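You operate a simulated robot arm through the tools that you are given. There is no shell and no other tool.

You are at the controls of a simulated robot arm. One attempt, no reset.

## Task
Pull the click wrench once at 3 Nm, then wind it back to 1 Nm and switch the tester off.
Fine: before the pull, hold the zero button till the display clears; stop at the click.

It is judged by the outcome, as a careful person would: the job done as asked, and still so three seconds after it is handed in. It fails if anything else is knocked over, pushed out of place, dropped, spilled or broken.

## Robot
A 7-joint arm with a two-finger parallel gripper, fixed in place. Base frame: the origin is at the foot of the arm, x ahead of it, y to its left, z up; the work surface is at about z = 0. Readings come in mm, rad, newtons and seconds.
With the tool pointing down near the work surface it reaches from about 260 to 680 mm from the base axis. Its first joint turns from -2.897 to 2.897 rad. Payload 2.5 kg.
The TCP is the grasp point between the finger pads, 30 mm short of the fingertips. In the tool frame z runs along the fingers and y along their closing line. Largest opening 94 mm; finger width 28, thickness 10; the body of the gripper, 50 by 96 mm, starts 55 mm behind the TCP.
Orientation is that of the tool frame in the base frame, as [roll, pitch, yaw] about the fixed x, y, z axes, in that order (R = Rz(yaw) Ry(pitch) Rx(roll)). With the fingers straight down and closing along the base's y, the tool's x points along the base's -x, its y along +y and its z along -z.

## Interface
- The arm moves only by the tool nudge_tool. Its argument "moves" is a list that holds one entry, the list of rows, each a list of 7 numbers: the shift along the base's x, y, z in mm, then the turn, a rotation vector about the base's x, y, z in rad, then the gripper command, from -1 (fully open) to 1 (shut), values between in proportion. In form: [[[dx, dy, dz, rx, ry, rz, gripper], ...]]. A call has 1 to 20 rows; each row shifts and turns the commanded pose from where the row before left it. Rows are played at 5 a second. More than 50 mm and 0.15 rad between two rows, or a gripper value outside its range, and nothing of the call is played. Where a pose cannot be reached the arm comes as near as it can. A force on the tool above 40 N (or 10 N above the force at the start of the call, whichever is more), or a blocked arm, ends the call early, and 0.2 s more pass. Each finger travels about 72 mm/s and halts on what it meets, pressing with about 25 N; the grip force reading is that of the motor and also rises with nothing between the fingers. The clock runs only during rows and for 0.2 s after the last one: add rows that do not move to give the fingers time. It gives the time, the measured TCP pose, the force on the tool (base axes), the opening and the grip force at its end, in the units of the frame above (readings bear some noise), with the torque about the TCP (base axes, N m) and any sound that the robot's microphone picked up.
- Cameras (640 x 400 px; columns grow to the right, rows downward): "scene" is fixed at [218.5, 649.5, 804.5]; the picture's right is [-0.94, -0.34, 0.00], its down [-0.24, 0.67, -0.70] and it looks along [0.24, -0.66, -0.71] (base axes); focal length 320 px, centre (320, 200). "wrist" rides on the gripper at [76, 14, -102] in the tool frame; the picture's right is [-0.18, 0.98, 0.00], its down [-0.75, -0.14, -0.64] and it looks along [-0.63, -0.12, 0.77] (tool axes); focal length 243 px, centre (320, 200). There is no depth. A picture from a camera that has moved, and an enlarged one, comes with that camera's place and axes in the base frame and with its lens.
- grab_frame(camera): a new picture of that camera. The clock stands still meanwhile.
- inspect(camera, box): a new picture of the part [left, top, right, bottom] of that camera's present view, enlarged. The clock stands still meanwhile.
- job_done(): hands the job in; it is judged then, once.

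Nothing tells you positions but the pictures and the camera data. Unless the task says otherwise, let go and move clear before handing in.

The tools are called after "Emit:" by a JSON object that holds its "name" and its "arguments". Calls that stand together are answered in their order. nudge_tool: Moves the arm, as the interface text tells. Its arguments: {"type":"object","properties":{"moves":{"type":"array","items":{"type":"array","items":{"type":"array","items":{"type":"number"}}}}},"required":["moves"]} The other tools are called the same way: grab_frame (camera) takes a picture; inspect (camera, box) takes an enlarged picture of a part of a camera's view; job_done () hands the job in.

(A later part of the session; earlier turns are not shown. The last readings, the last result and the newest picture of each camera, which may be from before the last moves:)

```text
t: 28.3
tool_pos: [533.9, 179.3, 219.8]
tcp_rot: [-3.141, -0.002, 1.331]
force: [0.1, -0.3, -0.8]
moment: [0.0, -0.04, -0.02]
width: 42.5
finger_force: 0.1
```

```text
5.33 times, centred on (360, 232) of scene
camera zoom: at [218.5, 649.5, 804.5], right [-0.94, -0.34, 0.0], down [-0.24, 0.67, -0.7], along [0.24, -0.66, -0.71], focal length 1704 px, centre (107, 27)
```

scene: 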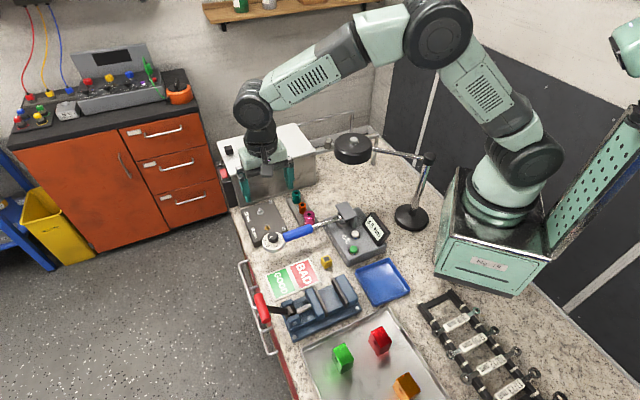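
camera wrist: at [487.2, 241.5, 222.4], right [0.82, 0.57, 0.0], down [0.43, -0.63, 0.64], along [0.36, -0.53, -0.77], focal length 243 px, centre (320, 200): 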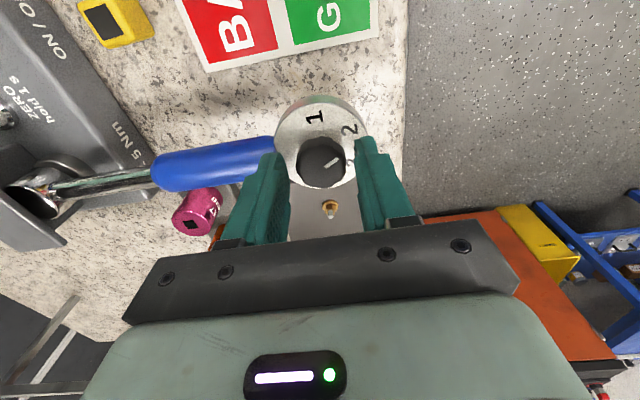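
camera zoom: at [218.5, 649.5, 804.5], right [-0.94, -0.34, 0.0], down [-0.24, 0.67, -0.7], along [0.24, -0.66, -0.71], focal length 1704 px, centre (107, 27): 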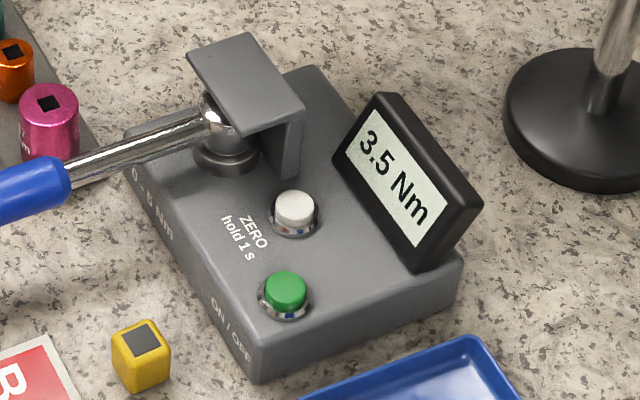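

The pointer now lies on 3 (about 2.98–3.0) and nothing else was disturbed. Next I'll raise, turn the wrist back, shut the fingers and hover over the ZERO button near (325, 55, 53) to locate it accurately.

Emit:
{"name": "nudge_tool", "arguments": {"moves": [[[0, 0, 25, 0, 0, 0.128, 0.1], [-26, -15, 0, 0, 0, 0.128, 0.5], [-26, -16, 0, 0, 0, 0.128, 1], [-26, -16, 0, 0, 0, 0.128, 1], [-26, -16, 0, 0, 0, 0.128, 1], [-26, -15, 0, 0, 0, 0.128, 1], [-26, -15, 0, 0, 0, 0.128, 1], [-26, -15, 0, 0, 0, 0.129, 1], [-26, -15, -20, 0, 0, 0, 1], [0, 0, -20, 0, 0, 0, 1], [0, 0, 0, 0, 0, 0, 1]]]}}

Emit:
{"name": "grab_frame", "arguments": {"camera": "wrist"}}

Emit:
{"name": "grab_frame", "arguments": {"camera": "scene"}}

```text
t: 30.7
tool_pos: [323.6, 55.6, 204.6]
tcp_rot: [-3.14, -0.002, 2.355]
force: [0.5, 0.6, 0.7]
moment: [-0.01, -0.02, -0.01]
width: 0.0
finger_force: 25.2
```

```text
taken
camera wrist: at [281.0, 119.9, 308.2], right [0.83, 0.56, 0.0], down [0.43, -0.63, 0.64], along [0.36, -0.53, -0.77], focal length 243 px, centre (320, 200)
```

wrist: 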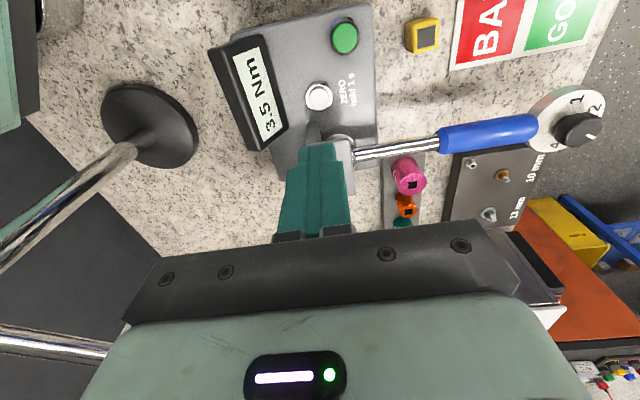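

```text
taken
```

scene: 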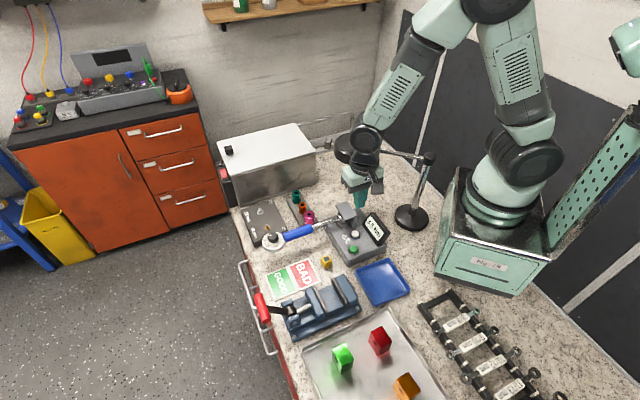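

ZERO appears right on the tool axis if its top is at z ≈ 53. I'll zoom in, then check from a second yaw to be sure.

Emit:
{"name": "inspect", "arguments": {"camera": "wrist", "box": [220, 0, 400, 150]}}

Emit:
{"name": "nudge_tool", "arguments": {"moves": [[[0, 0, 0, 0, 0, 0.143, 1], [0, 0, 0, 0, 0, 0.143, 1], [0, 0, 0, 0, 0, 0.143, 1], [0, 0, 0, 0, 0, 0.143, 1], [0, 0, 0, 0, 0, 0.143, 1], [0, 0, 0, 0, 0, 0.143, 1], [0, 0, 0, 0, 0, 0.143, 1], [0, 0, 0, 0, 0, 0, 1]]]}}

Emit:
{"name": "grab_frame", "arguments": {"camera": "wrist"}}

Emit:
{"name": "inspect", "arguments": {"camera": "wrist", "box": [220, 0, 420, 160]}}

```text
2.67 times, centred on (310, 75) of wrist
camera zoom: at [281.0, 119.9, 308.2], right [0.83, 0.56, 0.0], down [0.43, -0.63, 0.64], along [0.36, -0.53, -0.77], focal length 647 px, centre (347, 533)
```

zoom: 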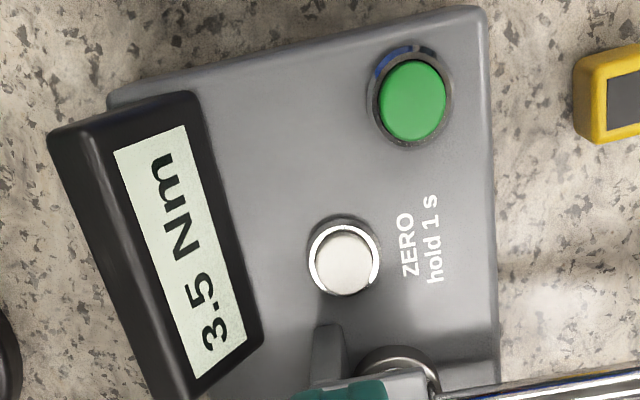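

```text
t: 32.5
tool_pos: [325.6, 54.8, 204.0]
tcp_rot: [3.14, 0.0, -2.925]
force: [-0.6, 0.9, 0.4]
moment: [-0.03, 0.04, 0.03]
width: 0.3
finger_force: 24.8
```

```text
taken
camera wrist: at [247.5, 53.4, 308.3], right [-0.03, 1.0, 0.0], down [0.77, 0.02, 0.64], along [0.64, 0.02, -0.77], focal length 243 px, centre (320, 200)
```

wrist: 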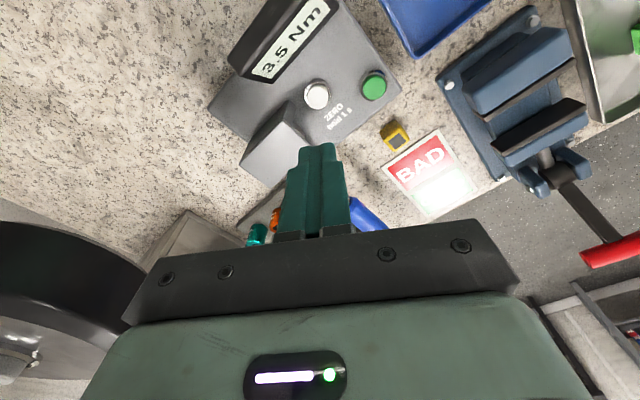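

```text
2.50 times, centred on (320, 80) of wrist
camera zoom: at [247.5, 53.4, 308.3], right [-0.03, 1.0, 0.0], down [0.77, 0.02, 0.64], along [0.64, 0.02, -0.77], focal length 606 px, centre (320, 500)
```

zoom: 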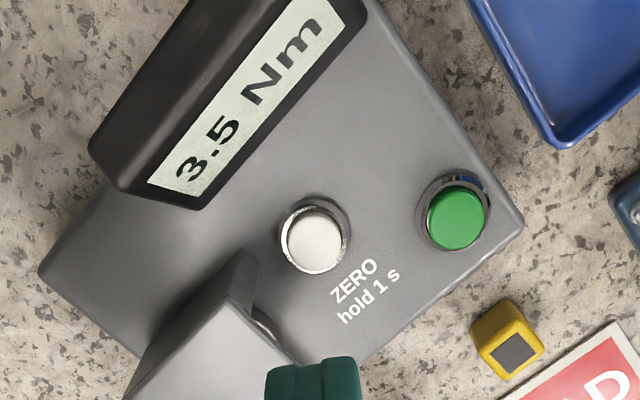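

Both views agree: ZERO's centre is within about 2 mm of the tool axis, at roughly (325, 54). Its top is at about z 50. Before pressing, I'll check the clearance to the hood and display.

Emit:
{"name": "inspect", "arguments": {"camera": "wrist", "box": [220, 60, 350, 200]}}

Emit:
{"name": "inspect", "arguments": {"camera": "scene", "box": [325, 185, 400, 245]}}

```text
2.86 times, centred on (285, 130) of wrist
camera zoom: at [247.5, 53.4, 308.3], right [-0.03, 1.0, 0.0], down [0.77, 0.02, 0.64], along [0.64, 0.02, -0.77], focal length 693 px, centre (420, 400)
```

zoom: 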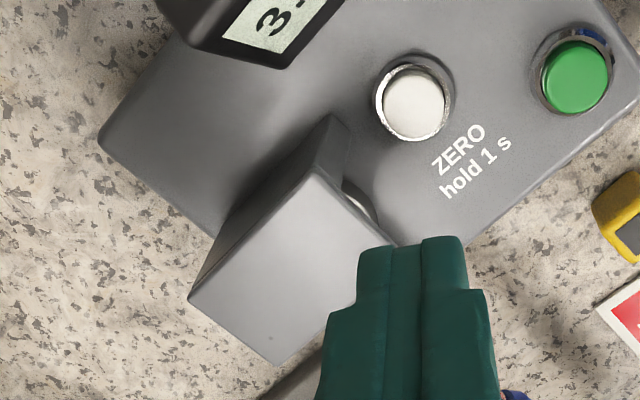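

```text
6.67 times, centred on (362, 215) of scene
camera zoom: at [218.5, 649.5, 804.5], right [-0.94, -0.34, 0.0], down [-0.24, 0.67, -0.7], along [0.24, -0.66, -0.71], focal length 2130 px, centre (37, 100)
```

zoom: 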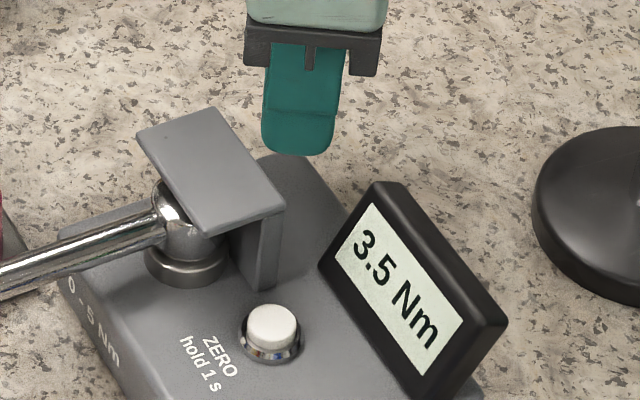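

The hood edge is about 28 mm and the display about 38 mm from the ZERO button, so there's room. I'll turn back to the roomier yaw, centre, and descend to about 10 mm above the button.

Emit:
{"name": "nudge_tool", "arguments": {"moves": [[[0.4, -1.8, 0, 0, 0, -0.143, 1], [0, 0, 0, 0, 0, -0.143, 1], [0, 0, 0, 0, 0, -0.143, 1], [0, 0, 0, 0, 0, -0.143, 1], [0, 0, 0, 0, 0, -0.143, 1], [0, 0, 0, 0, 0, -0.143, 1], [0, 0, 0, 0, 0, -0.143, 1], [0, 0, -25, 0, 0, 0, 1], [0, 0, -25, 0, 0, 0, 1], [0, 0, -25, 0, 0, 0, 1], [0, 0, -20, 0, 0, 0, 1], [0, 0, -15, 0, 0, 0, 1], [0, 0, 0, 0, 0, 0, 1]]]}}

Emit:
{"name": "grab_frame", "arguments": {"camera": "wrist"}}

Emit:
{"name": "inspect", "arguments": {"camera": "scene", "box": [310, 185, 410, 265]}}

```text
t: 35.3
tool_pos: [326.7, 55.3, 95.1]
tcp_rot: [-3.14, -0.002, 2.353]
force: [0.3, -0.3, 0.1]
moment: [-0.01, 0.03, 0.04]
width: 0.0
finger_force: 24.8
```

```text
taken
camera wrist: at [281.5, 118.5, 198.3], right [0.83, 0.56, 0.0], down [0.43, -0.63, 0.64], along [0.36, -0.53, -0.77], focal length 243 px, centre (320, 200)
```

wrist: 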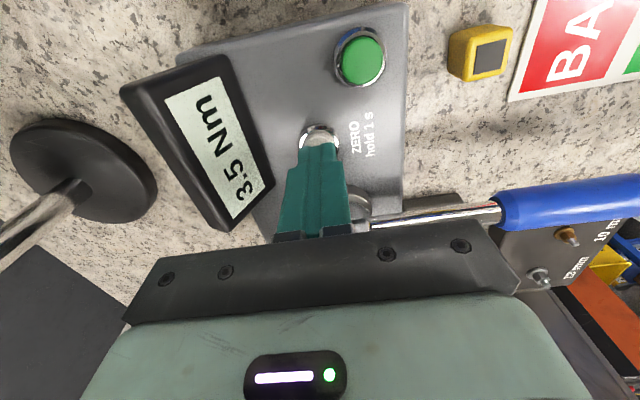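

```text
5.00 times, centred on (360, 225) of scene
camera zoom: at [218.5, 649.5, 804.5], right [-0.94, -0.34, 0.0], down [-0.24, 0.67, -0.7], along [0.24, -0.66, -0.71], focal length 1597 px, centre (120, 75)
```

zoom: 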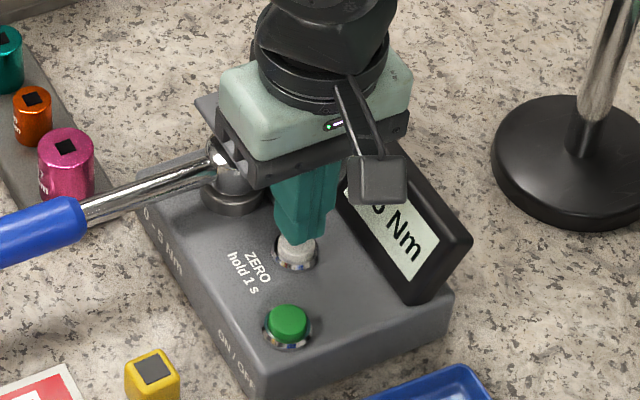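

The fingertips are over the ZERO cap and the wrist camera can still read the display. I'll check the alignment up close.

Emit:
{"name": "inspect", "arguments": {"camera": "wrist", "box": [270, 100, 370, 180]}}

Emit:
{"name": "inspect", "arguments": {"camera": "scene", "box": [348, 210, 388, 242]}}

```text
5.00 times, centred on (320, 140) of wrist
camera zoom: at [281.5, 118.5, 198.3], right [0.83, 0.56, 0.0], down [0.43, -0.63, 0.64], along [0.36, -0.53, -0.77], focal length 1213 px, centre (320, 500)
```

zoom: 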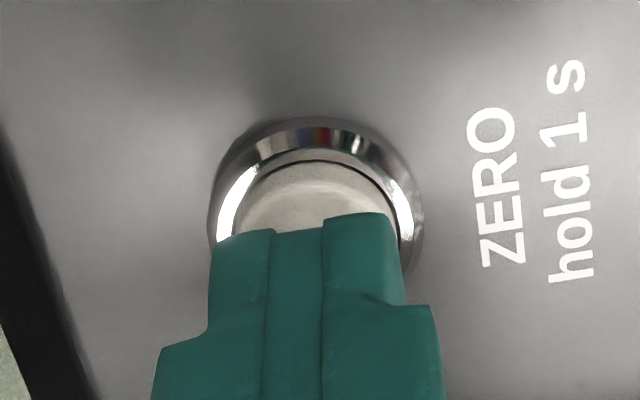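

```text
12.50 times, centred on (368, 226) of scene
camera zoom: at [218.5, 649.5, 804.5], right [-0.94, -0.34, 0.0], down [-0.24, 0.67, -0.7], along [0.24, -0.66, -0.71], focal length 3993 px, centre (-280, -125)
```

zoom: 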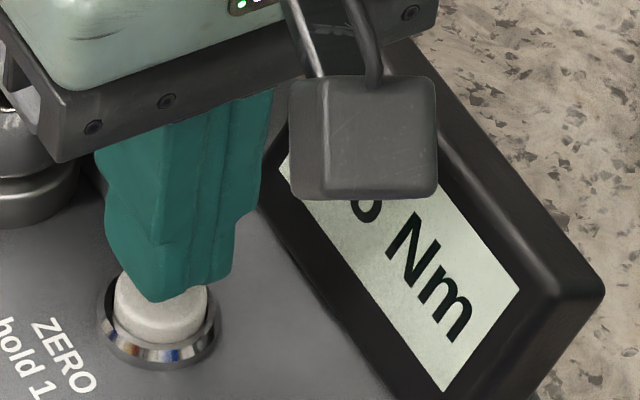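

Alignment is good. I'll descend in small steps until there's contact force.

Emit:
{"name": "nudge_tool", "arguments": {"moves": [[[0, 0, -5, 0, 0, 0, 1], [0, 0, -4, 0, 0, 0, 1], [0, 0, -2, 0, 0, 0, 1], [0, 0, 0, 0, 0, 0, 1]]]}}

Emit:
{"name": "inspect", "arguments": {"camera": "wrist", "box": [150, 60, 370, 240]}}

```text
t: 36.3
tool_pos: [326.8, 54.7, 84.7]
tcp_rot: [3.141, -0.001, 2.354]
force: [-0.4, 0.9, 0.3]
moment: [0.02, 0.02, -0.02]
width: 0.2
finger_force: 24.8
```

```text
2.22 times, centred on (260, 150) of wrist
camera zoom: at [281.5, 118.2, 187.8], right [0.83, 0.56, 0.0], down [0.43, -0.63, 0.64], along [0.36, -0.53, -0.77], focal length 539 px, centre (453, 311)
```

zoom: 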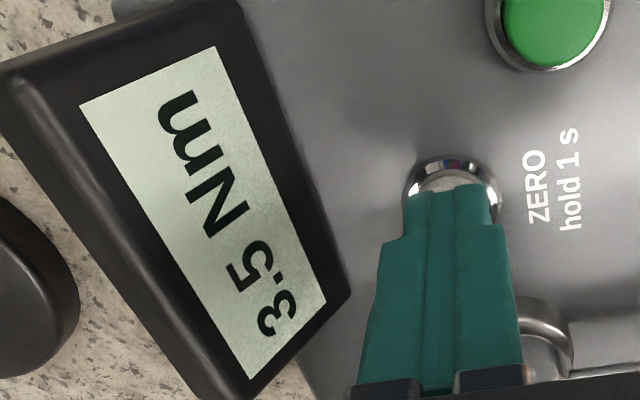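

No contact yet. I'll go down in 1 mm steps.

Emit:
{"name": "nudge_tool", "arguments": {"moves": [[[0, 0, -1, 0, 0, 0, 1], [0, 0, -1, 0, 0, 0, 1], [0, 0, -1, 0, 0, 0, 1], [0, 0, 0, 0, 0, 0, 1]]]}}

```text
t: 37.3
tool_pos: [326.7, 55.0, 80.3]
tcp_rot: [3.141, -0.001, 2.354]
force: [0.3, 1.3, 2.5]
moment: [0.01, 0.01, 0.01]
width: 0.0
finger_force: 25.1
heard: click
```

I heard a click and feel a light 2.5 N, so the button seems to be down. I'll hold and check the display.

Emit:
{"name": "nudge_tool", "arguments": {"moves": [[[0, 0, -0.3, 0, 0, 0, 1], [0, 0, 0, 0, 0, 0, 1], [0, 0, 0, 0, 0, 0, 1], [0, 0, 0, 0, 0, 0, 1], [0, 0, 0, 0, 0, 0, 1]]]}}

Emit:
{"name": "inspect", "arguments": {"camera": "wrist", "box": [150, 60, 370, 240]}}

```text
t: 38.5
tool_pos: [327.4, 52.9, 80.5]
tcp_rot: [-3.141, -0.003, 2.354]
force: [0.0, 0.5, 1.7]
moment: [0.02, 0.02, 0.0]
width: 0.2
finger_force: 25.3
```

```text
2.22 times, centred on (260, 150) of wrist
camera zoom: at [282.0, 117.8, 184.5], right [0.83, 0.56, 0.0], down [0.43, -0.63, 0.64], along [0.36, -0.53, -0.77], focal length 539 px, centre (453, 311)
```

zoom: 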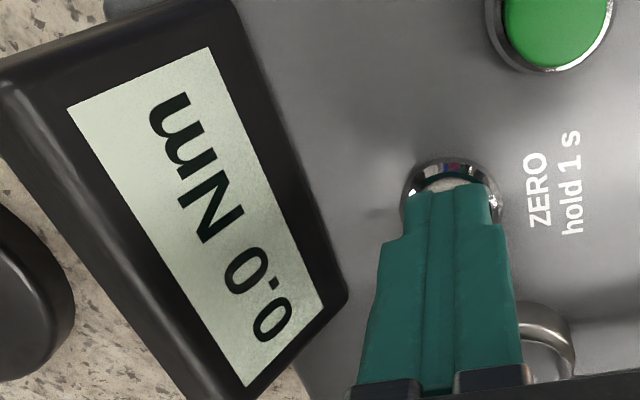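

The display cleared to 0.0 Nm. I'll release ZERO by lifting straight up, then move beside the handle on its counter-clockwise side (−x, +y), ready to push it clockwise.

Emit:
{"name": "nudge_tool", "arguments": {"moves": [[[0, 0, 5, 0, 0, 0, 1], [0, 0, 20, 0, 0, 0, 1], [0, 0, 30, 0, 0, 0, 1], [0, 0, 30, 0, 0, 0, 1], [0, 0, 33, 0, 0, 0, 1], [26.8, 20.7, 0, 0, 0, 0, 1], [26.8, 20.7, 0, 0, 0, 0, 1], [26.8, 20.7, 0, 0, 0, 0, 1], [26.7, 20.7, 0, 0, 0, 0, 1], [26.7, 20.7, 0, 0, 0, 0, 1], [0, 0, -30, 0, 0, 0, 1], [0, 0, 0, 0, 0, 0, 1]]]}}

Emit:
{"name": "grab_frame", "arguments": {"camera": "wrist"}}

Emit:
{"name": "inspect", "arguments": {"camera": "scene", "box": [240, 180, 400, 280]}}

```text
t: 41.1
tool_pos: [459.2, 155.5, 169.2]
tcp_rot: [-3.14, -0.003, 2.353]
force: [-0.2, 0.7, 0.7]
moment: [0.01, 0.01, 0.02]
width: 0.0
finger_force: 24.6
```

```text
taken
camera wrist: at [415.4, 219.1, 272.8], right [0.83, 0.56, 0.0], down [0.43, -0.63, 0.64], along [0.36, -0.53, -0.77], focal length 243 px, centre (320, 200)
```

wrist: 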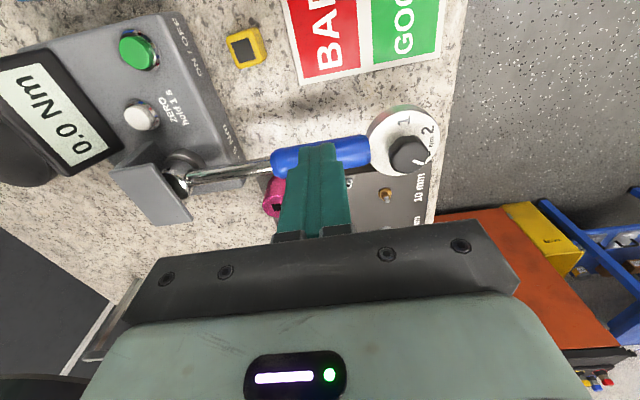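

```text
4.00 times, centred on (320, 230) of scene
camera zoom: at [218.5, 649.5, 804.5], right [-0.94, -0.34, 0.0], down [-0.24, 0.67, -0.7], along [0.24, -0.66, -0.71], focal length 1278 px, centre (320, 80)
```

zoom: 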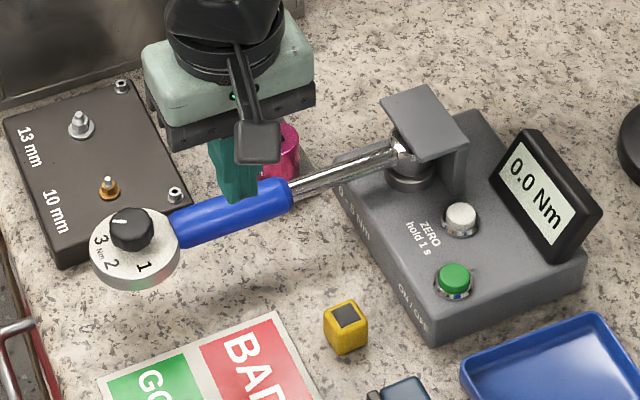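

The display holds at 0.0 Nm. I'll zoom in to measure the handle relative to the tool before descending beside it.

Emit:
{"name": "inspect", "arguments": {"camera": "wrist", "box": [250, 90, 450, 220]}}

```text
3.08 times, centred on (350, 155) of wrist
camera zoom: at [415.4, 219.1, 272.8], right [0.83, 0.56, 0.0], down [0.43, -0.63, 0.64], along [0.36, -0.53, -0.77], focal length 746 px, centre (228, 338)
```

zoom: 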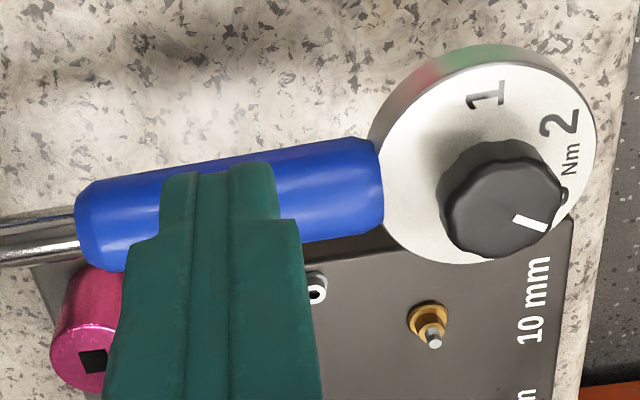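

The handle surface is about 8 mm clear of the finger edge in the push direction. I'll descend straight down beside it to tip height of about z 57.

Emit:
{"name": "nudge_tool", "arguments": {"moves": [[[0, 0, -20, 0, 0, 0, 1], [0, 0, -20, 0, 0, 0, 1], [0, 0, -20, 0, 0, 0, 1], [0, 0, -13, 0, 0, 0, 1], [0, 0, -10, 0, 0, 0, 1], [0, 0, 0, 0, 0, 0, 1]]]}}

Emit:
{"name": "grab_frame", "arguments": {"camera": "wrist"}}

Emit:
{"name": "inspect", "arguments": {"camera": "scene", "box": [240, 180, 400, 280]}}

Emit:
{"name": "inspect", "arguments": {"camera": "scene", "box": [260, 205, 340, 255]}}

```text
t: 42.5
tool_pos: [461.1, 157.5, 87.3]
tcp_rot: [3.141, -0.003, 2.355]
force: [0.3, 1.4, 0.1]
moment: [-0.01, 0.0, 0.02]
width: 0.2
finger_force: 24.9
```

```text
taken
camera wrist: at [416.5, 222.1, 190.2], right [0.83, 0.56, 0.0], down [0.43, -0.63, 0.64], along [0.36, -0.53, -0.77], focal length 243 px, centre (320, 200)
```

wrist: 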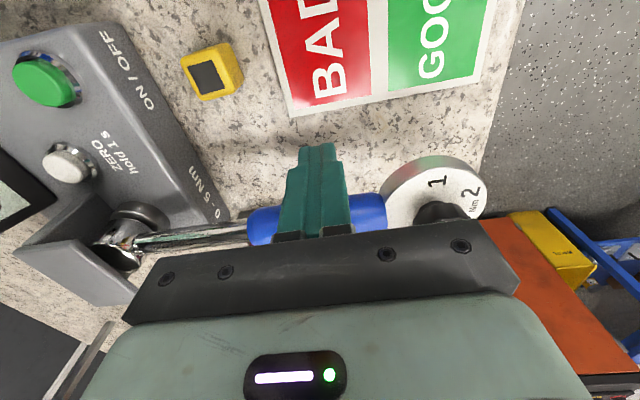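

```text
4.00 times, centred on (320, 230) of scene
camera zoom: at [218.5, 649.5, 804.5], right [-0.94, -0.34, 0.0], down [-0.24, 0.67, -0.7], along [0.24, -0.66, -0.71], focal length 1278 px, centre (320, 80)
```

zoom: 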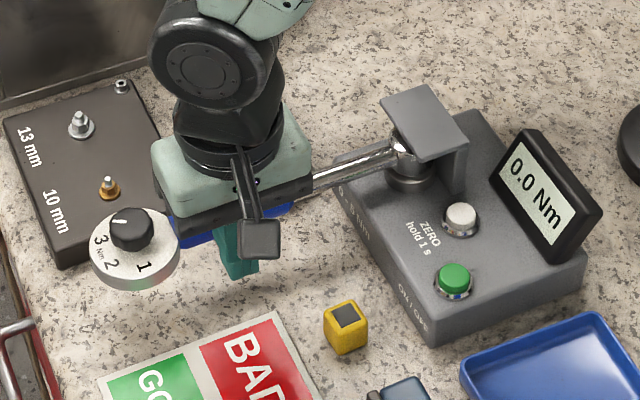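

```text
8.00 times, centred on (300, 230) of scene
camera zoom: at [218.5, 649.5, 804.5], right [-0.94, -0.34, 0.0], down [-0.24, 0.67, -0.7], along [0.24, -0.66, -0.71], focal length 2556 px, centre (480, -40)
```

zoom: 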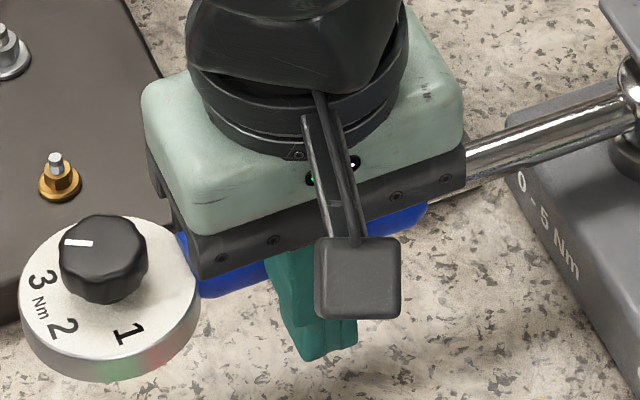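

I'm beside the handle with the display at 0.0 Nm. I'll close the gap gently in the clockwise direction (+x, −y).

Emit:
{"name": "nudge_tool", "arguments": {"moves": [[[1.43, -1.4, 0, 0, 0, 0, 1], [1.43, -1.4, 0, 0, 0, 0, 1], [1.43, -1.4, 0, 0, 0, 0, 1], [0.71, -0.7, 0, 0, 0, 0, 1], [0, 0, 0, 0, 0, 0, 1]]]}}

```text
t: 43.7
tool_pos: [466.2, 152.5, 86.8]
tcp_rot: [3.141, -0.002, 2.354]
force: [-0.9, -0.7, 0.3]
moment: [0.01, 0.0, -0.02]
width: 0.0
finger_force: 25.1
```

Emit:
{"name": "nudge_tool", "arguments": {"moves": [[[0.71, -0.7, 0, 0, 0, 0, 1], [0.36, -0.35, 0, 0, 0, 0, 1], [0, 0, 0, 0, 0, 0, 1]]]}}

```text
t: 44.5
tool_pos: [465.6, 152.2, 86.0]
tcp_rot: [3.141, -0.002, 2.354]
force: [-0.1, -0.1, 0.4]
moment: [-0.01, 0.02, 0.0]
width: 0.0
finger_force: 24.8
```

No contact yet after 8.5 mm; I'll continue in half-millimetre steps.

Emit:
{"name": "nudge_tool", "arguments": {"moves": [[[0.36, -0.35, 0, 0, 0, 0, 1], [0.36, -0.35, 0, 0, 0, 0, 1], [0.36, -0.35, 0, 0, 0, 0, 1]]]}}

```text
t: 45.3
tool_pos: [467.3, 150.5, 85.8]
tcp_rot: [3.141, -0.002, 2.355]
force: [0.3, 0.0, 0.8]
moment: [0.02, -0.02, 0.0]
width: 0.0
finger_force: 25.1
```

Emit:
{"name": "nudge_tool", "arguments": {"moves": [[[0.36, -0.35, 0, 0, 0, 0, 1], [0.36, -0.35, 0, 0, 0, 0, 1], [0.36, -0.35, 0, 0, 0, 0, 1]]]}}

Emit:
{"name": "inspect", "arguments": {"camera": "wrist", "box": [220, 120, 440, 260]}}

```text
t: 46.1
tool_pos: [468.4, 150.1, 85.2]
tcp_rot: [-3.141, -0.001, 2.353]
force: [-1.3, 0.5, -1.3]
moment: [0.02, 0.0, -0.01]
width: 0.0
finger_force: 25.4
```

```text
2.86 times, centred on (330, 190) of wrist
camera zoom: at [424.1, 213.8, 189.4], right [0.83, 0.56, 0.0], down [0.43, -0.63, 0.64], along [0.36, -0.53, -0.77], focal length 693 px, centre (291, 229)
```

zoom: 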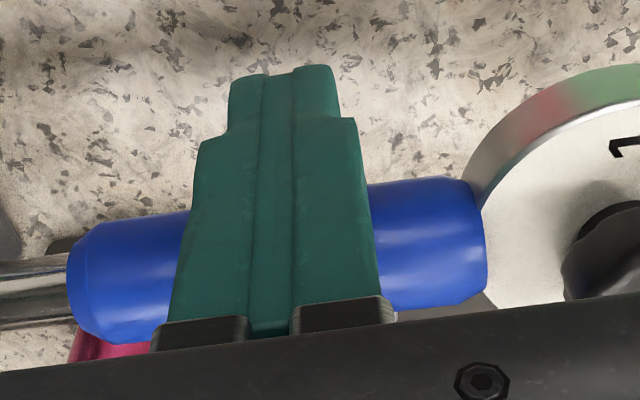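

Contact should be very near, with a hint of −1.3 N. I'll continue in tiny steps, watching force and sound.

Emit:
{"name": "nudge_tool", "arguments": {"moves": [[[0.36, -0.35, 0, 0, 0, 0, 1], [0, 0, 0, 0, 0, 0, 1]]]}}

Emit:
{"name": "nudge_tool", "arguments": {"moves": [[[0.36, -0.35, 0, 0, 0, 0, 1], [0, 0, 0, 0, 0, 0, 1]]]}}

```text
t: 46.7
tool_pos: [467.7, 147.6, 86.5]
tcp_rot: [3.141, -0.001, 2.355]
force: [-0.3, 1.9, -0.4]
moment: [0.02, 0.0, 0.05]
width: 0.1
finger_force: 25.1
```

```text
t: 47.3
tool_pos: [469.2, 148.8, 85.9]
tcp_rot: [3.141, -0.003, 2.354]
force: [-2.3, 0.5, 0.5]
moment: [0.0, 0.01, -0.04]
width: 0.0
finger_force: 25.4
```

A small reaction force of about 2 N opposes the push. I'll check whether the tester shows it.

Emit:
{"name": "inspect", "arguments": {"camera": "scene", "box": [320, 195, 400, 270]}}

Emit:
{"name": "nudge_tool", "arguments": {"moves": [[[0.36, -0.35, 0, 0, 0, 0, 1], [0, 0, 0, 0, 0, 0, 1]]]}}

Emit:
{"name": "inspect", "arguments": {"camera": "scene", "box": [320, 195, 400, 270]}}

```text
5.33 times, centred on (360, 232) of scene
camera zoom: at [218.5, 649.5, 804.5], right [-0.94, -0.34, 0.0], down [-0.24, 0.67, -0.7], along [0.24, -0.66, -0.71], focal length 1704 px, centre (107, 27)
```

zoom: 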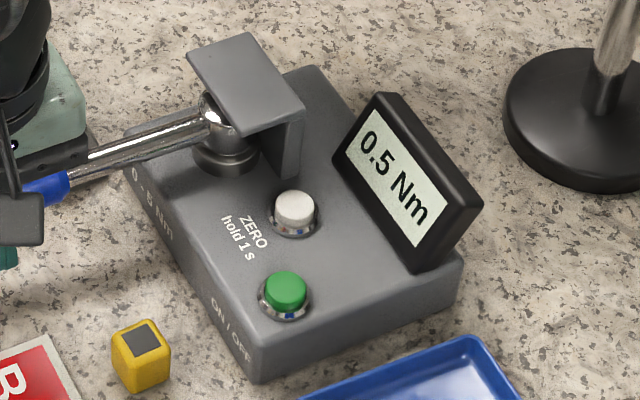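

```text
t: 47.9
tool_pos: [470.1, 148.2, 86.4]
tcp_rot: [-3.141, -0.001, 2.355]
force: [-2.1, 1.0, 0.1]
moment: [-0.02, 0.02, -0.02]
width: 0.1
finger_force: 24.8
```

```text
5.33 times, centred on (360, 232) of scene
camera zoom: at [218.5, 649.5, 804.5], right [-0.94, -0.34, 0.0], down [-0.24, 0.67, -0.7], along [0.24, -0.66, -0.71], focal length 1704 px, centre (107, 27)
```

zoom: 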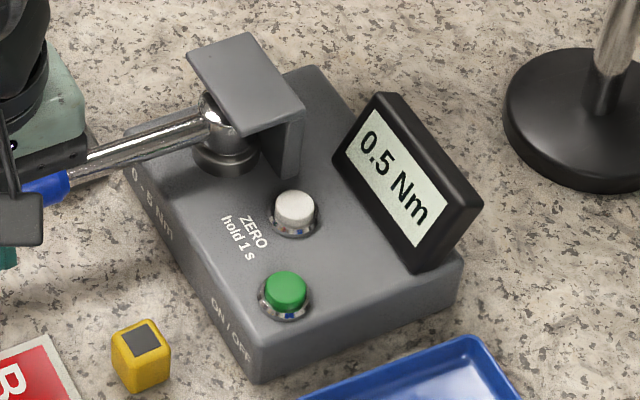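

The tester registers 0.5 Nm, so clockwise is loading it smoothly at roughly 0.3 Nm/mm. I'll continue in short calls.

Emit:
{"name": "nudge_tool", "arguments": {"moves": [[[0.36, -0.35, 0, 0, 0, 0, 1], [0.36, -0.35, 0, 0, 0, 0, 1], [0.36, -0.35, 0, 0, 0, 0, 1], [0.36, -0.35, 0, 0, 0, 0, 1]]]}}

Emit:
{"name": "inspect", "arguments": {"camera": "scene", "box": [320, 195, 400, 270]}}

```text
t: 48.9
tool_pos: [471.2, 148.3, 86.9]
tcp_rot: [3.141, -0.002, 2.356]
force: [0.2, 4.7, 0.7]
moment: [0.07, 0.01, 0.0]
width: 0.2
finger_force: 25.0
```

```text
5.33 times, centred on (360, 232) of scene
camera zoom: at [218.5, 649.5, 804.5], right [-0.94, -0.34, 0.0], down [-0.24, 0.67, -0.7], along [0.24, -0.66, -0.71], focal length 1704 px, centre (107, 27)
```

zoom: 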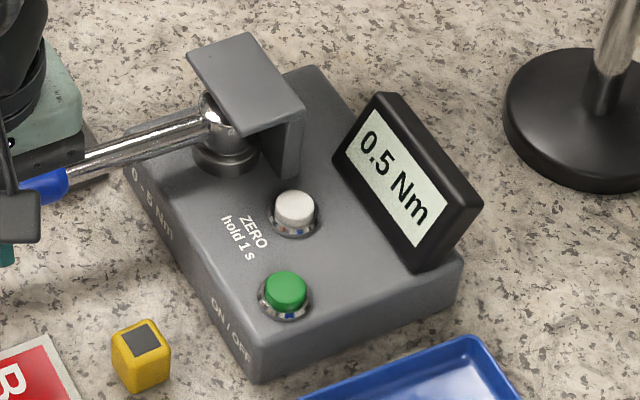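

Still about 0.5 Nm. I'll keep pushing in small increments.

Emit:
{"name": "nudge_tool", "arguments": {"moves": [[[0.36, -0.35, 0, 0, 0, 0, 1], [0.36, -0.35, 0, 0, 0, 0, 1], [0.36, -0.35, 0, 0, 0, 0, 1], [0.36, -0.35, 0, 0, 0, 0, 1]]]}}

Emit:
{"name": "inspect", "arguments": {"camera": "scene", "box": [320, 195, 400, 270]}}

```text
t: 49.9
tool_pos: [473.2, 145.5, 86.1]
tcp_rot: [-3.141, -0.003, 2.355]
force: [-2.6, 4.5, -2.9]
moment: [0.09, 0.05, 0.01]
width: 0.2
finger_force: 25.4
```

```text
5.33 times, centred on (360, 232) of scene
camera zoom: at [218.5, 649.5, 804.5], right [-0.94, -0.34, 0.0], down [-0.24, 0.67, -0.7], along [0.24, -0.66, -0.71], focal length 1704 px, centre (107, 27)
```

zoom: 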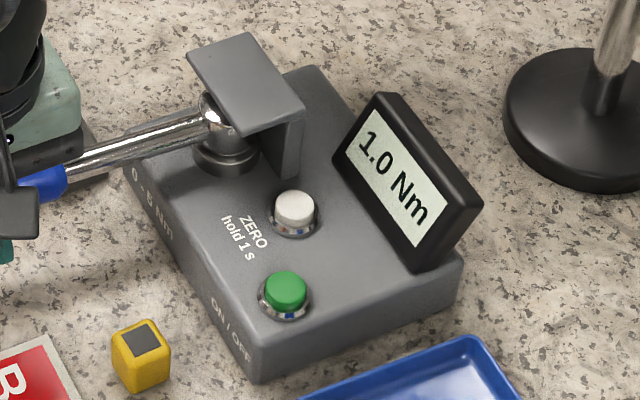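

The tester shows 1.0 Nm (it reads in 0.5 steps) at about 5 N. There's clear space for the swing, so I'll continue and shorten the steps as I near 3 Nm.

Emit:
{"name": "nudge_tool", "arguments": {"moves": [[[0.36, -0.35, 0, 0, 0, 0, 1], [0.36, -0.35, 0, 0, 0, 0, 1], [0.36, -0.35, 0, 0, 0, 0, 1], [0.36, -0.35, 0, 0, 0, 0, 1]]]}}

Emit:
{"name": "inspect", "arguments": {"camera": "scene", "box": [320, 195, 400, 270]}}

```text
t: 50.9
tool_pos: [474.7, 144.2, 85.9]
tcp_rot: [-3.139, -0.003, 2.355]
force: [-6.0, 3.2, 0.8]
moment: [0.01, 0.12, -0.07]
width: 0.0
finger_force: 25.4
```

```text
5.33 times, centred on (360, 232) of scene
camera zoom: at [218.5, 649.5, 804.5], right [-0.94, -0.34, 0.0], down [-0.24, 0.67, -0.7], along [0.24, -0.66, -0.71], focal length 1704 px, centre (107, 27)
```

zoom: 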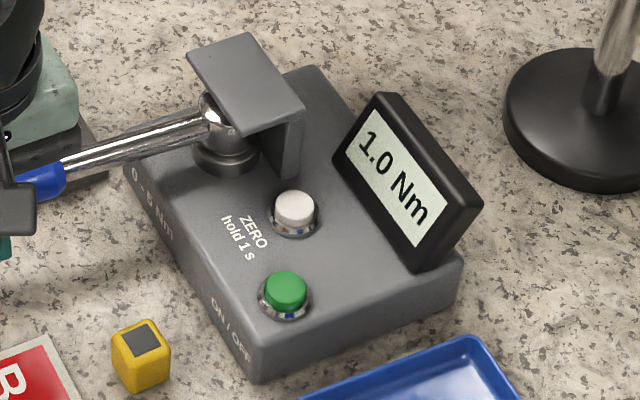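

It's linear: about 6.5 N ≈ 1.0 Nm. I'll continue.

Emit:
{"name": "nudge_tool", "arguments": {"moves": [[[0.36, -0.35, 0, 0, 0, 0, 1], [0.36, -0.35, 0, 0, 0, 0, 1], [0.36, -0.35, 0, 0, 0, 0, 1], [0.36, -0.35, 0, 0, 0, 0, 1], [0.36, -0.35, 0, 0, 0, 0, 1], [0.36, -0.35, 0, 0, 0, 0, 1]]]}}

Emit:
{"name": "inspect", "arguments": {"camera": "scene", "box": [240, 180, 400, 280]}}

```text
t: 52.3
tool_pos: [476.1, 144.3, 85.7]
tcp_rot: [3.141, -0.003, 2.355]
force: [-7.0, 4.6, 3.5]
moment: [0.03, 0.1, -0.1]
width: 0.1
finger_force: 25.0
```

```text
4.00 times, centred on (320, 230) of scene
camera zoom: at [218.5, 649.5, 804.5], right [-0.94, -0.34, 0.0], down [-0.24, 0.67, -0.7], along [0.24, -0.66, -0.71], focal length 1278 px, centre (320, 80)
```

zoom: 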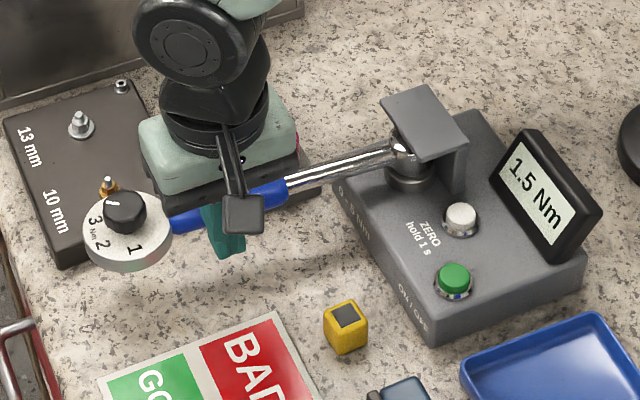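

1.5 Nm and rising evenly. I'll continue.

Emit:
{"name": "nudge_tool", "arguments": {"moves": [[[0.36, -0.35, 0, 0, 0, 0, 1], [0.36, -0.35, 0, 0, 0, 0, 1], [0.36, -0.35, 0, 0, 0, 0, 1], [0.36, -0.35, 0, 0, 0, 0, 1], [0.36, -0.35, 0, 0, 0, 0, 1]]]}}

Emit:
{"name": "inspect", "arguments": {"camera": "scene", "box": [240, 180, 400, 280]}}

```text
t: 53.5
tool_pos: [478.0, 141.6, 85.8]
tcp_rot: [3.141, -0.001, 2.355]
force: [-8.6, 5.1, -1.1]
moment: [0.07, 0.13, -0.04]
width: 0.0
finger_force: 25.2
```

```text
4.00 times, centred on (320, 230) of scene
camera zoom: at [218.5, 649.5, 804.5], right [-0.94, -0.34, 0.0], down [-0.24, 0.67, -0.7], along [0.24, -0.66, -0.71], focal length 1278 px, centre (320, 80)
```

zoom: 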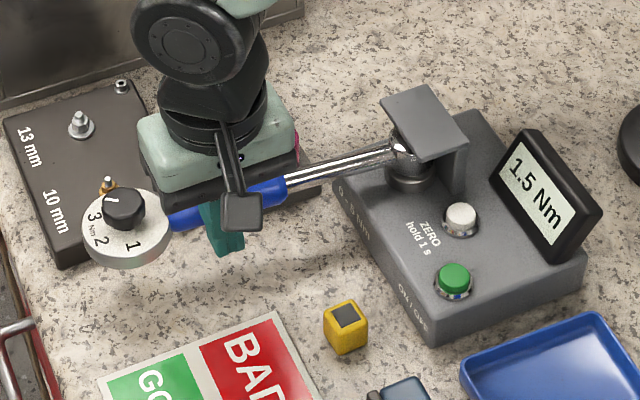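

About 9.7 N, or 1.5 Nm. I'll continue with the same increments.

Emit:
{"name": "nudge_tool", "arguments": {"moves": [[[0.36, -0.35, 0, 0, 0, 0, 1], [0.36, -0.35, 0, 0, 0, 0, 1], [0.36, -0.35, 0, 0, 0, 0, 1], [0.36, -0.35, 0, 0, 0, 0, 1], [0.36, -0.35, 0, 0, 0, 0, 1]]]}}

Emit:
{"name": "inspect", "arguments": {"camera": "scene", "box": [320, 195, 400, 270]}}

```text
t: 54.7
tool_pos: [480.9, 138.6, 85.5]
tcp_rot: [3.141, -0.002, 2.356]
force: [-11.0, 6.3, 1.8]
moment: [0.0, 0.16, -0.1]
width: 0.1
finger_force: 25.1
```

```text
5.33 times, centred on (360, 232) of scene
camera zoom: at [218.5, 649.5, 804.5], right [-0.94, -0.34, 0.0], down [-0.24, 0.67, -0.7], along [0.24, -0.66, -0.71], focal length 1704 px, centre (107, 27)
```

zoom: 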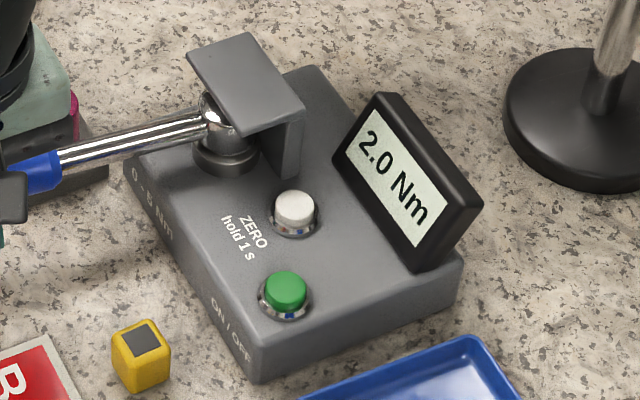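

2.0 Nm now, with about 12 N. I'll go a little further with the same care.

Emit:
{"name": "nudge_tool", "arguments": {"moves": [[[0.36, -0.35, 0, 0, 0, 0, 1], [0.36, -0.35, 0, 0, 0, 0, 1], [0.36, -0.35, 0, 0, 0, 0, 1], [0.36, -0.35, 0, 0, 0, 0, 1]]]}}

Emit:
{"name": "nudge_tool", "arguments": {"moves": [[[0.36, -0.35, 0, 0, 0, 0, 1], [0.36, -0.35, 0, 0, 0, 0, 1]]]}}

Emit:
{"name": "inspect", "arguments": {"camera": "scene", "box": [320, 195, 400, 270]}}

```text
t: 55.7
tool_pos: [482.4, 139.0, 86.3]
tcp_rot: [-3.139, -0.001, 2.354]
force: [-13.6, 4.3, -0.5]
moment: [0.03, 0.19, -0.13]
width: 0.0
finger_force: 24.6
```

```text
t: 56.3
tool_pos: [482.2, 138.4, 85.7]
tcp_rot: [-3.141, -0.005, 2.357]
force: [-12.7, 6.3, -3.8]
moment: [0.11, 0.16, -0.07]
width: 0.0
finger_force: 24.6
```

```text
5.33 times, centred on (360, 232) of scene
camera zoom: at [218.5, 649.5, 804.5], right [-0.94, -0.34, 0.0], down [-0.24, 0.67, -0.7], along [0.24, -0.66, -0.71], focal length 1704 px, centre (107, 27)
```

zoom: 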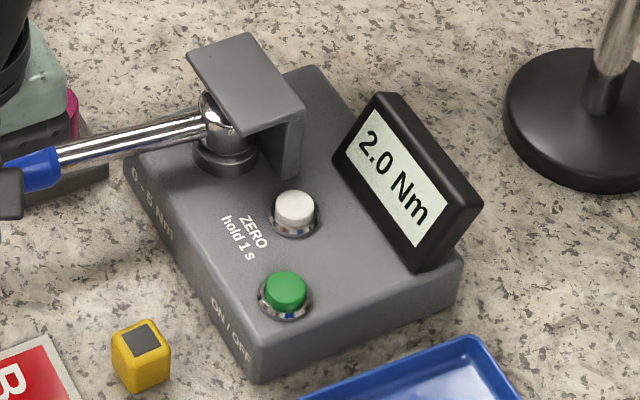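

About 13.5 N (2.1 Nm). I'll move on in three-step calls.

Emit:
{"name": "nudge_tool", "arguments": {"moves": [[[0.36, -0.35, 0, 0, 0, 0, 1], [0.36, -0.35, 0, 0, 0, 0, 1], [0.36, -0.35, 0, 0, 0, 0, 1]]]}}

Emit:
{"name": "inspect", "arguments": {"camera": "scene", "box": [240, 180, 400, 280]}}

```text
t: 57.1
tool_pos: [484.2, 137.6, 85.6]
tcp_rot: [-3.141, -0.004, 2.356]
force: [-13.3, 7.3, 1.6]
moment: [0.02, 0.26, -0.12]
width: 0.0
finger_force: 24.6
```

```text
4.00 times, centred on (320, 230) of scene
camera zoom: at [218.5, 649.5, 804.5], right [-0.94, -0.34, 0.0], down [-0.24, 0.67, -0.7], along [0.24, -0.66, -0.71], focal length 1278 px, centre (320, 80)
```

zoom: 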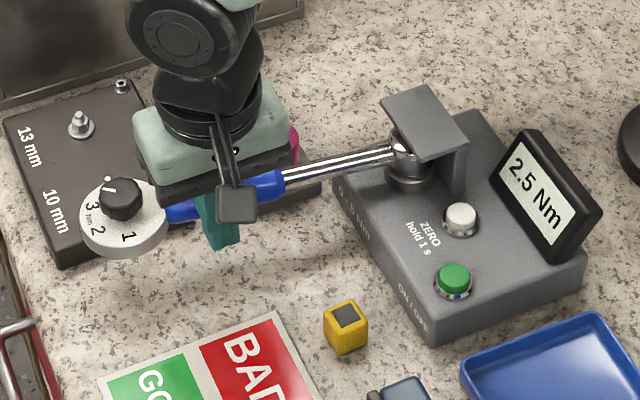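

2.5 Nm on the display. I'll use shorter calls now, to stop right at the click.

Emit:
{"name": "nudge_tool", "arguments": {"moves": [[[0.36, -0.35, 0, 0, 0, 0, 1], [0.36, -0.35, 0, 0, 0, 0, 1]]]}}

Emit:
{"name": "nudge_tool", "arguments": {"moves": [[[0.36, -0.35, 0, 0, 0, 0, 1], [0.36, -0.35, 0, 0, 0, 0, 1]]]}}

```text
t: 57.7
tool_pos: [484.0, 137.0, 86.0]
tcp_rot: [3.141, -0.001, 2.355]
force: [-15.6, 7.7, 3.0]
moment: [0.03, 0.2, -0.13]
width: 0.3
finger_force: 25.3
```

```text
t: 58.3
tool_pos: [485.5, 136.4, 85.9]
tcp_rot: [-3.141, -0.003, 2.355]
force: [-15.7, 7.5, 2.8]
moment: [0.07, 0.21, -0.14]
width: 0.0
finger_force: 25.0
```

About 16.5 N (≈2.55 Nm) with no click yet. I'll go one small step per call from here.

Emit:
{"name": "nudge_tool", "arguments": {"moves": [[[0.36, -0.35, 0, 0, 0, 0, 1], [0.36, -0.35, 0, 0, 0, 0, 1]]]}}

Emit:
{"name": "inspect", "arguments": {"camera": "scene", "box": [320, 195, 400, 270]}}

```text
t: 58.9
tool_pos: [486.6, 135.2, 85.6]
tcp_rot: [3.141, -0.004, 2.353]
force: [-16.1, 7.7, 3.5]
moment: [0.07, 0.24, -0.2]
width: 0.0
finger_force: 25.3
```

```text
5.33 times, centred on (360, 232) of scene
camera zoom: at [218.5, 649.5, 804.5], right [-0.94, -0.34, 0.0], down [-0.24, 0.67, -0.7], along [0.24, -0.66, -0.71], focal length 1704 px, centre (107, 27)
```

zoom: 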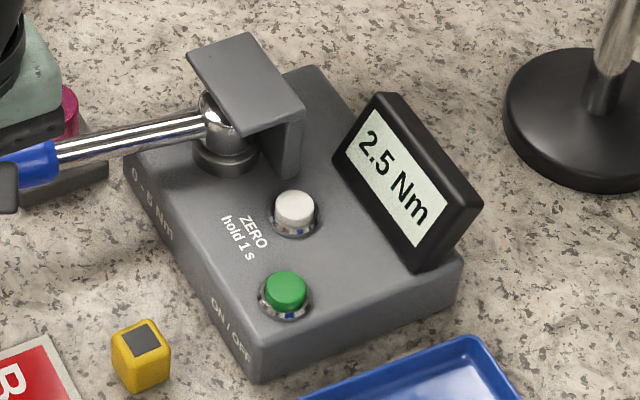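

Emit:
{"name": "nudge_tool", "arguments": {"moves": [[[0.36, -0.35, 0, 0, 0, 0, 1]]]}}

```text
t: 59.3
tool_pos: [487.1, 136.5, 84.5]
tcp_rot: [3.141, 0.0, 2.356]
force: [-16.9, 7.3, 4.9]
moment: [0.05, 0.21, -0.16]
width: 0.1
finger_force: 25.0
```

Emit:
{"name": "nudge_tool", "arguments": {"moves": [[[0.36, -0.35, 0, 0, 0, 0, 1]]]}}

```text
t: 59.7
tool_pos: [488.3, 136.3, 85.0]
tcp_rot: [3.14, -0.001, 2.358]
force: [-17.5, 7.2, 5.1]
moment: [0.03, 0.21, -0.21]
width: 0.2
finger_force: 24.8
```

About 17.5 N (≈2.7 Nm). I'll take another small step.

Emit:
{"name": "nudge_tool", "arguments": {"moves": [[[0.36, -0.35, 0, 0, 0, 0, 1]]]}}

```text
t: 60.1
tool_pos: [487.2, 135.0, 84.6]
tcp_rot: [-3.141, -0.002, 2.357]
force: [-16.0, 8.6, 3.0]
moment: [0.08, 0.22, -0.14]
width: 0.0
finger_force: 25.3
```

Emit:
{"name": "nudge_tool", "arguments": {"moves": [[[0.36, -0.35, 0, 0, 0, 0, 1]]]}}

```text
t: 60.5
tool_pos: [489.3, 135.7, 85.5]
tcp_rot: [-3.141, -0.003, 2.356]
force: [-14.9, 10.4, 1.1]
moment: [0.16, 0.19, -0.12]
width: 0.1
finger_force: 24.9
```

Emit:
{"name": "nudge_tool", "arguments": {"moves": [[[0.36, -0.35, 0, 0, 0, 0, 1]]]}}

Emit:
{"name": "inspect", "arguments": {"camera": "scene", "box": [240, 180, 400, 280]}}

```text
t: 60.9
tool_pos: [487.9, 134.5, 84.9]
tcp_rot: [-3.141, -0.004, 2.356]
force: [-13.3, 11.6, -2.9]
moment: [0.18, 0.21, -0.13]
width: 0.0
finger_force: 25.3
```

```text
4.00 times, centred on (320, 230) of scene
camera zoom: at [218.5, 649.5, 804.5], right [-0.94, -0.34, 0.0], down [-0.24, 0.67, -0.7], along [0.24, -0.66, -0.71], focal length 1278 px, centre (320, 80)
```

zoom: 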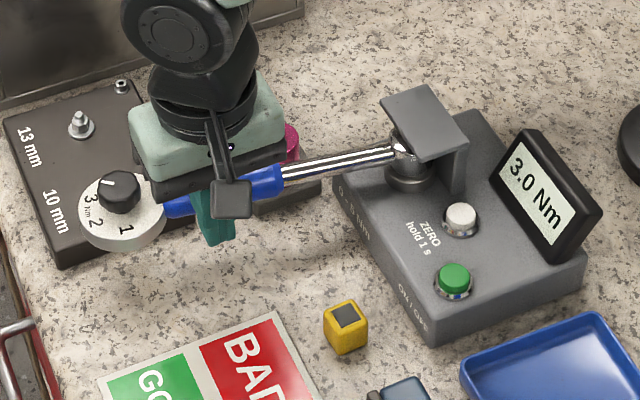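

The display now rounds to 3.0 Nm with no click yet, so I'm between 2.75 and 3. I'll keep taking single small steps.

Emit:
{"name": "nudge_tool", "arguments": {"moves": [[[0.29, -0.28, 0, 0, 0, 0, 1]]]}}

```text
t: 61.3
tool_pos: [488.8, 136.0, 85.8]
tcp_rot: [3.141, -0.003, 2.354]
force: [-12.9, 13.6, -7.2]
moment: [0.26, 0.19, -0.12]
width: 0.0
finger_force: 25.1
```

Emit:
{"name": "nudge_tool", "arguments": {"moves": [[[0.29, -0.28, 0, 0, 0, 0, 1]]]}}

```text
t: 61.7
tool_pos: [488.3, 135.4, 86.3]
tcp_rot: [3.142, -0.002, 2.355]
force: [-11.9, 14.9, -10.5]
moment: [0.34, 0.24, -0.09]
width: 0.0
finger_force: 24.8
```

About 18.9 N (≈2.93 Nm), so the click should be imminent. I'll use minimal steps.

Emit:
{"name": "nudge_tool", "arguments": {"moves": [[[0.22, -0.21, 0, 0, 0, 0, 1]]]}}

```text
t: 62.1
tool_pos: [488.0, 135.3, 85.6]
tcp_rot: [-3.14, -0.004, 2.356]
force: [-13.5, 13.0, -7.4]
moment: [0.31, 0.21, -0.12]
width: 0.0
finger_force: 25.0
```

Emit:
{"name": "nudge_tool", "arguments": {"moves": [[[0.22, -0.21, 0, 0, 0, 0, 1]]]}}

```text
t: 62.5
tool_pos: [490.6, 133.8, 85.3]
tcp_rot: [3.14, -0.004, 2.356]
force: [-11.7, 15.4, -8.9]
moment: [0.33, 0.2, -0.09]
width: 0.1
finger_force: 24.7
```

Emit:
{"name": "nudge_tool", "arguments": {"moves": [[[0.22, -0.21, 0, 0, 0, 0, 1]]]}}

```text
t: 62.9
tool_pos: [489.5, 133.5, 86.3]
tcp_rot: [-3.141, -0.004, 2.356]
force: [-9.3, 16.1, -10.9]
moment: [0.39, 0.22, -0.03]
width: 0.1
finger_force: 25.1
```

Emit:
{"name": "nudge_tool", "arguments": {"moves": [[[0.22, -0.21, 0, 0, 0, 0, 1]]]}}

Emit:
{"name": "inspect", "arguments": {"camera": "scene", "box": [240, 180, 400, 280]}}

Emit:
{"name": "inspect", "arguments": {"camera": "wrist", "box": [180, 110, 500, 280]}}

```text
t: 63.3
tool_pos: [489.0, 134.3, 86.1]
tcp_rot: [3.141, -0.002, 2.357]
force: [-10.1, 16.9, -8.9]
moment: [0.35, 0.17, -0.07]
width: 0.0
finger_force: 24.5
```

```text
4.00 times, centred on (320, 230) of scene
camera zoom: at [218.5, 649.5, 804.5], right [-0.94, -0.34, 0.0], down [-0.24, 0.67, -0.7], along [0.24, -0.66, -0.71], focal length 1278 px, centre (320, 80)
```

zoom: 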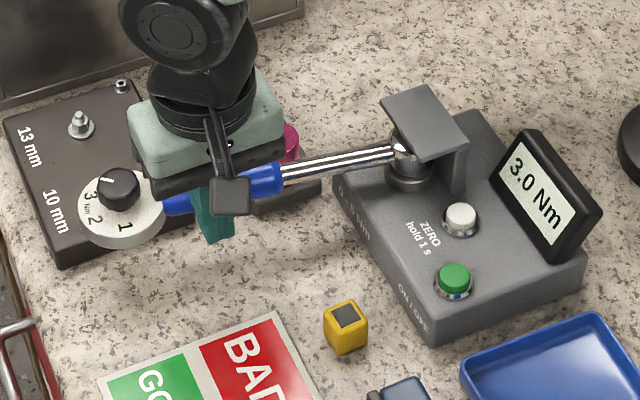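

```text
2.00 times, centred on (340, 195) of wrist
camera zoom: at [445.0, 198.0, 189.9], right [0.83, 0.56, 0.0], down [0.43, -0.63, 0.64], along [0.36, -0.53, -0.77], focal length 485 px, centre (280, 210)
```

zoom: 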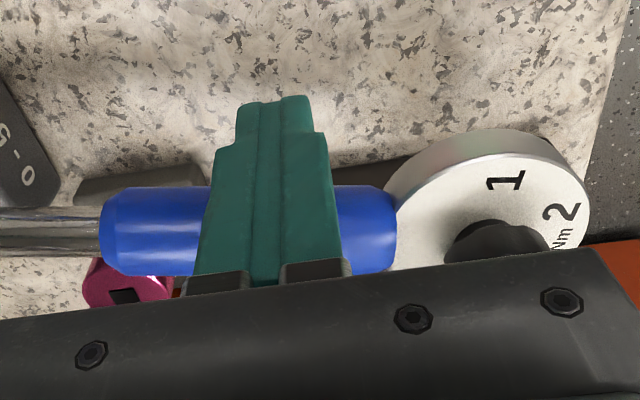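

Still no click at about 19.5 N (≈3.0 Nm). I'll take another minimal step.

Emit:
{"name": "nudge_tool", "arguments": {"moves": [[[0.22, -0.21, 0, 0, 0, 0, 1]]]}}

```text
t: 63.7
tool_pos: [488.6, 133.4, 86.5]
tcp_rot: [-3.14, -0.003, 2.355]
force: [-11.4, 17.0, -9.3]
moment: [0.35, 0.22, -0.1]
width: 0.0
finger_force: 24.2
```

Emit:
{"name": "nudge_tool", "arguments": {"moves": [[[0.22, -0.21, 0, 0, 0, 0, 1]]]}}

```text
t: 64.1
tool_pos: [488.9, 133.4, 86.3]
tcp_rot: [-3.138, -0.003, 2.354]
force: [-15.1, 13.1, -0.8]
moment: [0.21, 0.25, -0.12]
width: 0.0
finger_force: 25.0
```

Emit:
{"name": "nudge_tool", "arguments": {"moves": [[[0.22, -0.21, 0, 0, 0, 0, 1]]]}}

```text
t: 64.5
tool_pos: [491.7, 132.3, 85.9]
tcp_rot: [3.141, -0.004, 2.358]
force: [-16.5, 12.8, 4.1]
moment: [0.14, 0.22, -0.19]
width: 0.2
finger_force: 25.2
```

Emit:
{"name": "nudge_tool", "arguments": {"moves": [[[0.22, -0.21, 0, 0, 0, 0, 1]]]}}

Emit:
{"name": "inspect", "arguments": {"camera": "scene", "box": [320, 195, 400, 270]}}

```text
t: 64.9
tool_pos: [490.2, 132.8, 85.6]
tcp_rot: [-3.14, -0.004, 2.357]
force: [-17.6, 12.7, 4.5]
moment: [0.09, 0.23, -0.2]
width: 0.1
finger_force: 25.2
```

```text
5.33 times, centred on (360, 232) of scene
camera zoom: at [218.5, 649.5, 804.5], right [-0.94, -0.34, 0.0], down [-0.24, 0.67, -0.7], along [0.24, -0.66, -0.71], focal length 1704 px, centre (107, 27)
```

zoom: 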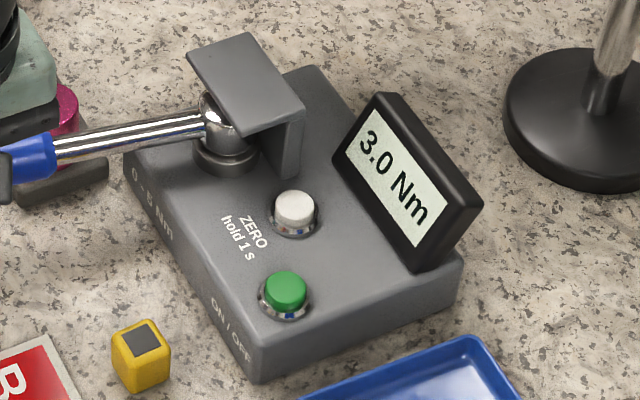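

The display still reads 3.0 and there's no click yet, so I'm right at the threshold. I'll continue with tiny steps.

Emit:
{"name": "nudge_tool", "arguments": {"moves": [[[0.22, -0.21, 0, 0, 0, 0, 1]]]}}

```text
t: 65.3
tool_pos: [491.8, 132.1, 86.0]
tcp_rot: [3.14, -0.003, 2.357]
force: [-17.7, 12.3, 4.4]
moment: [0.1, 0.26, -0.22]
width: 0.0
finger_force: 24.8
```

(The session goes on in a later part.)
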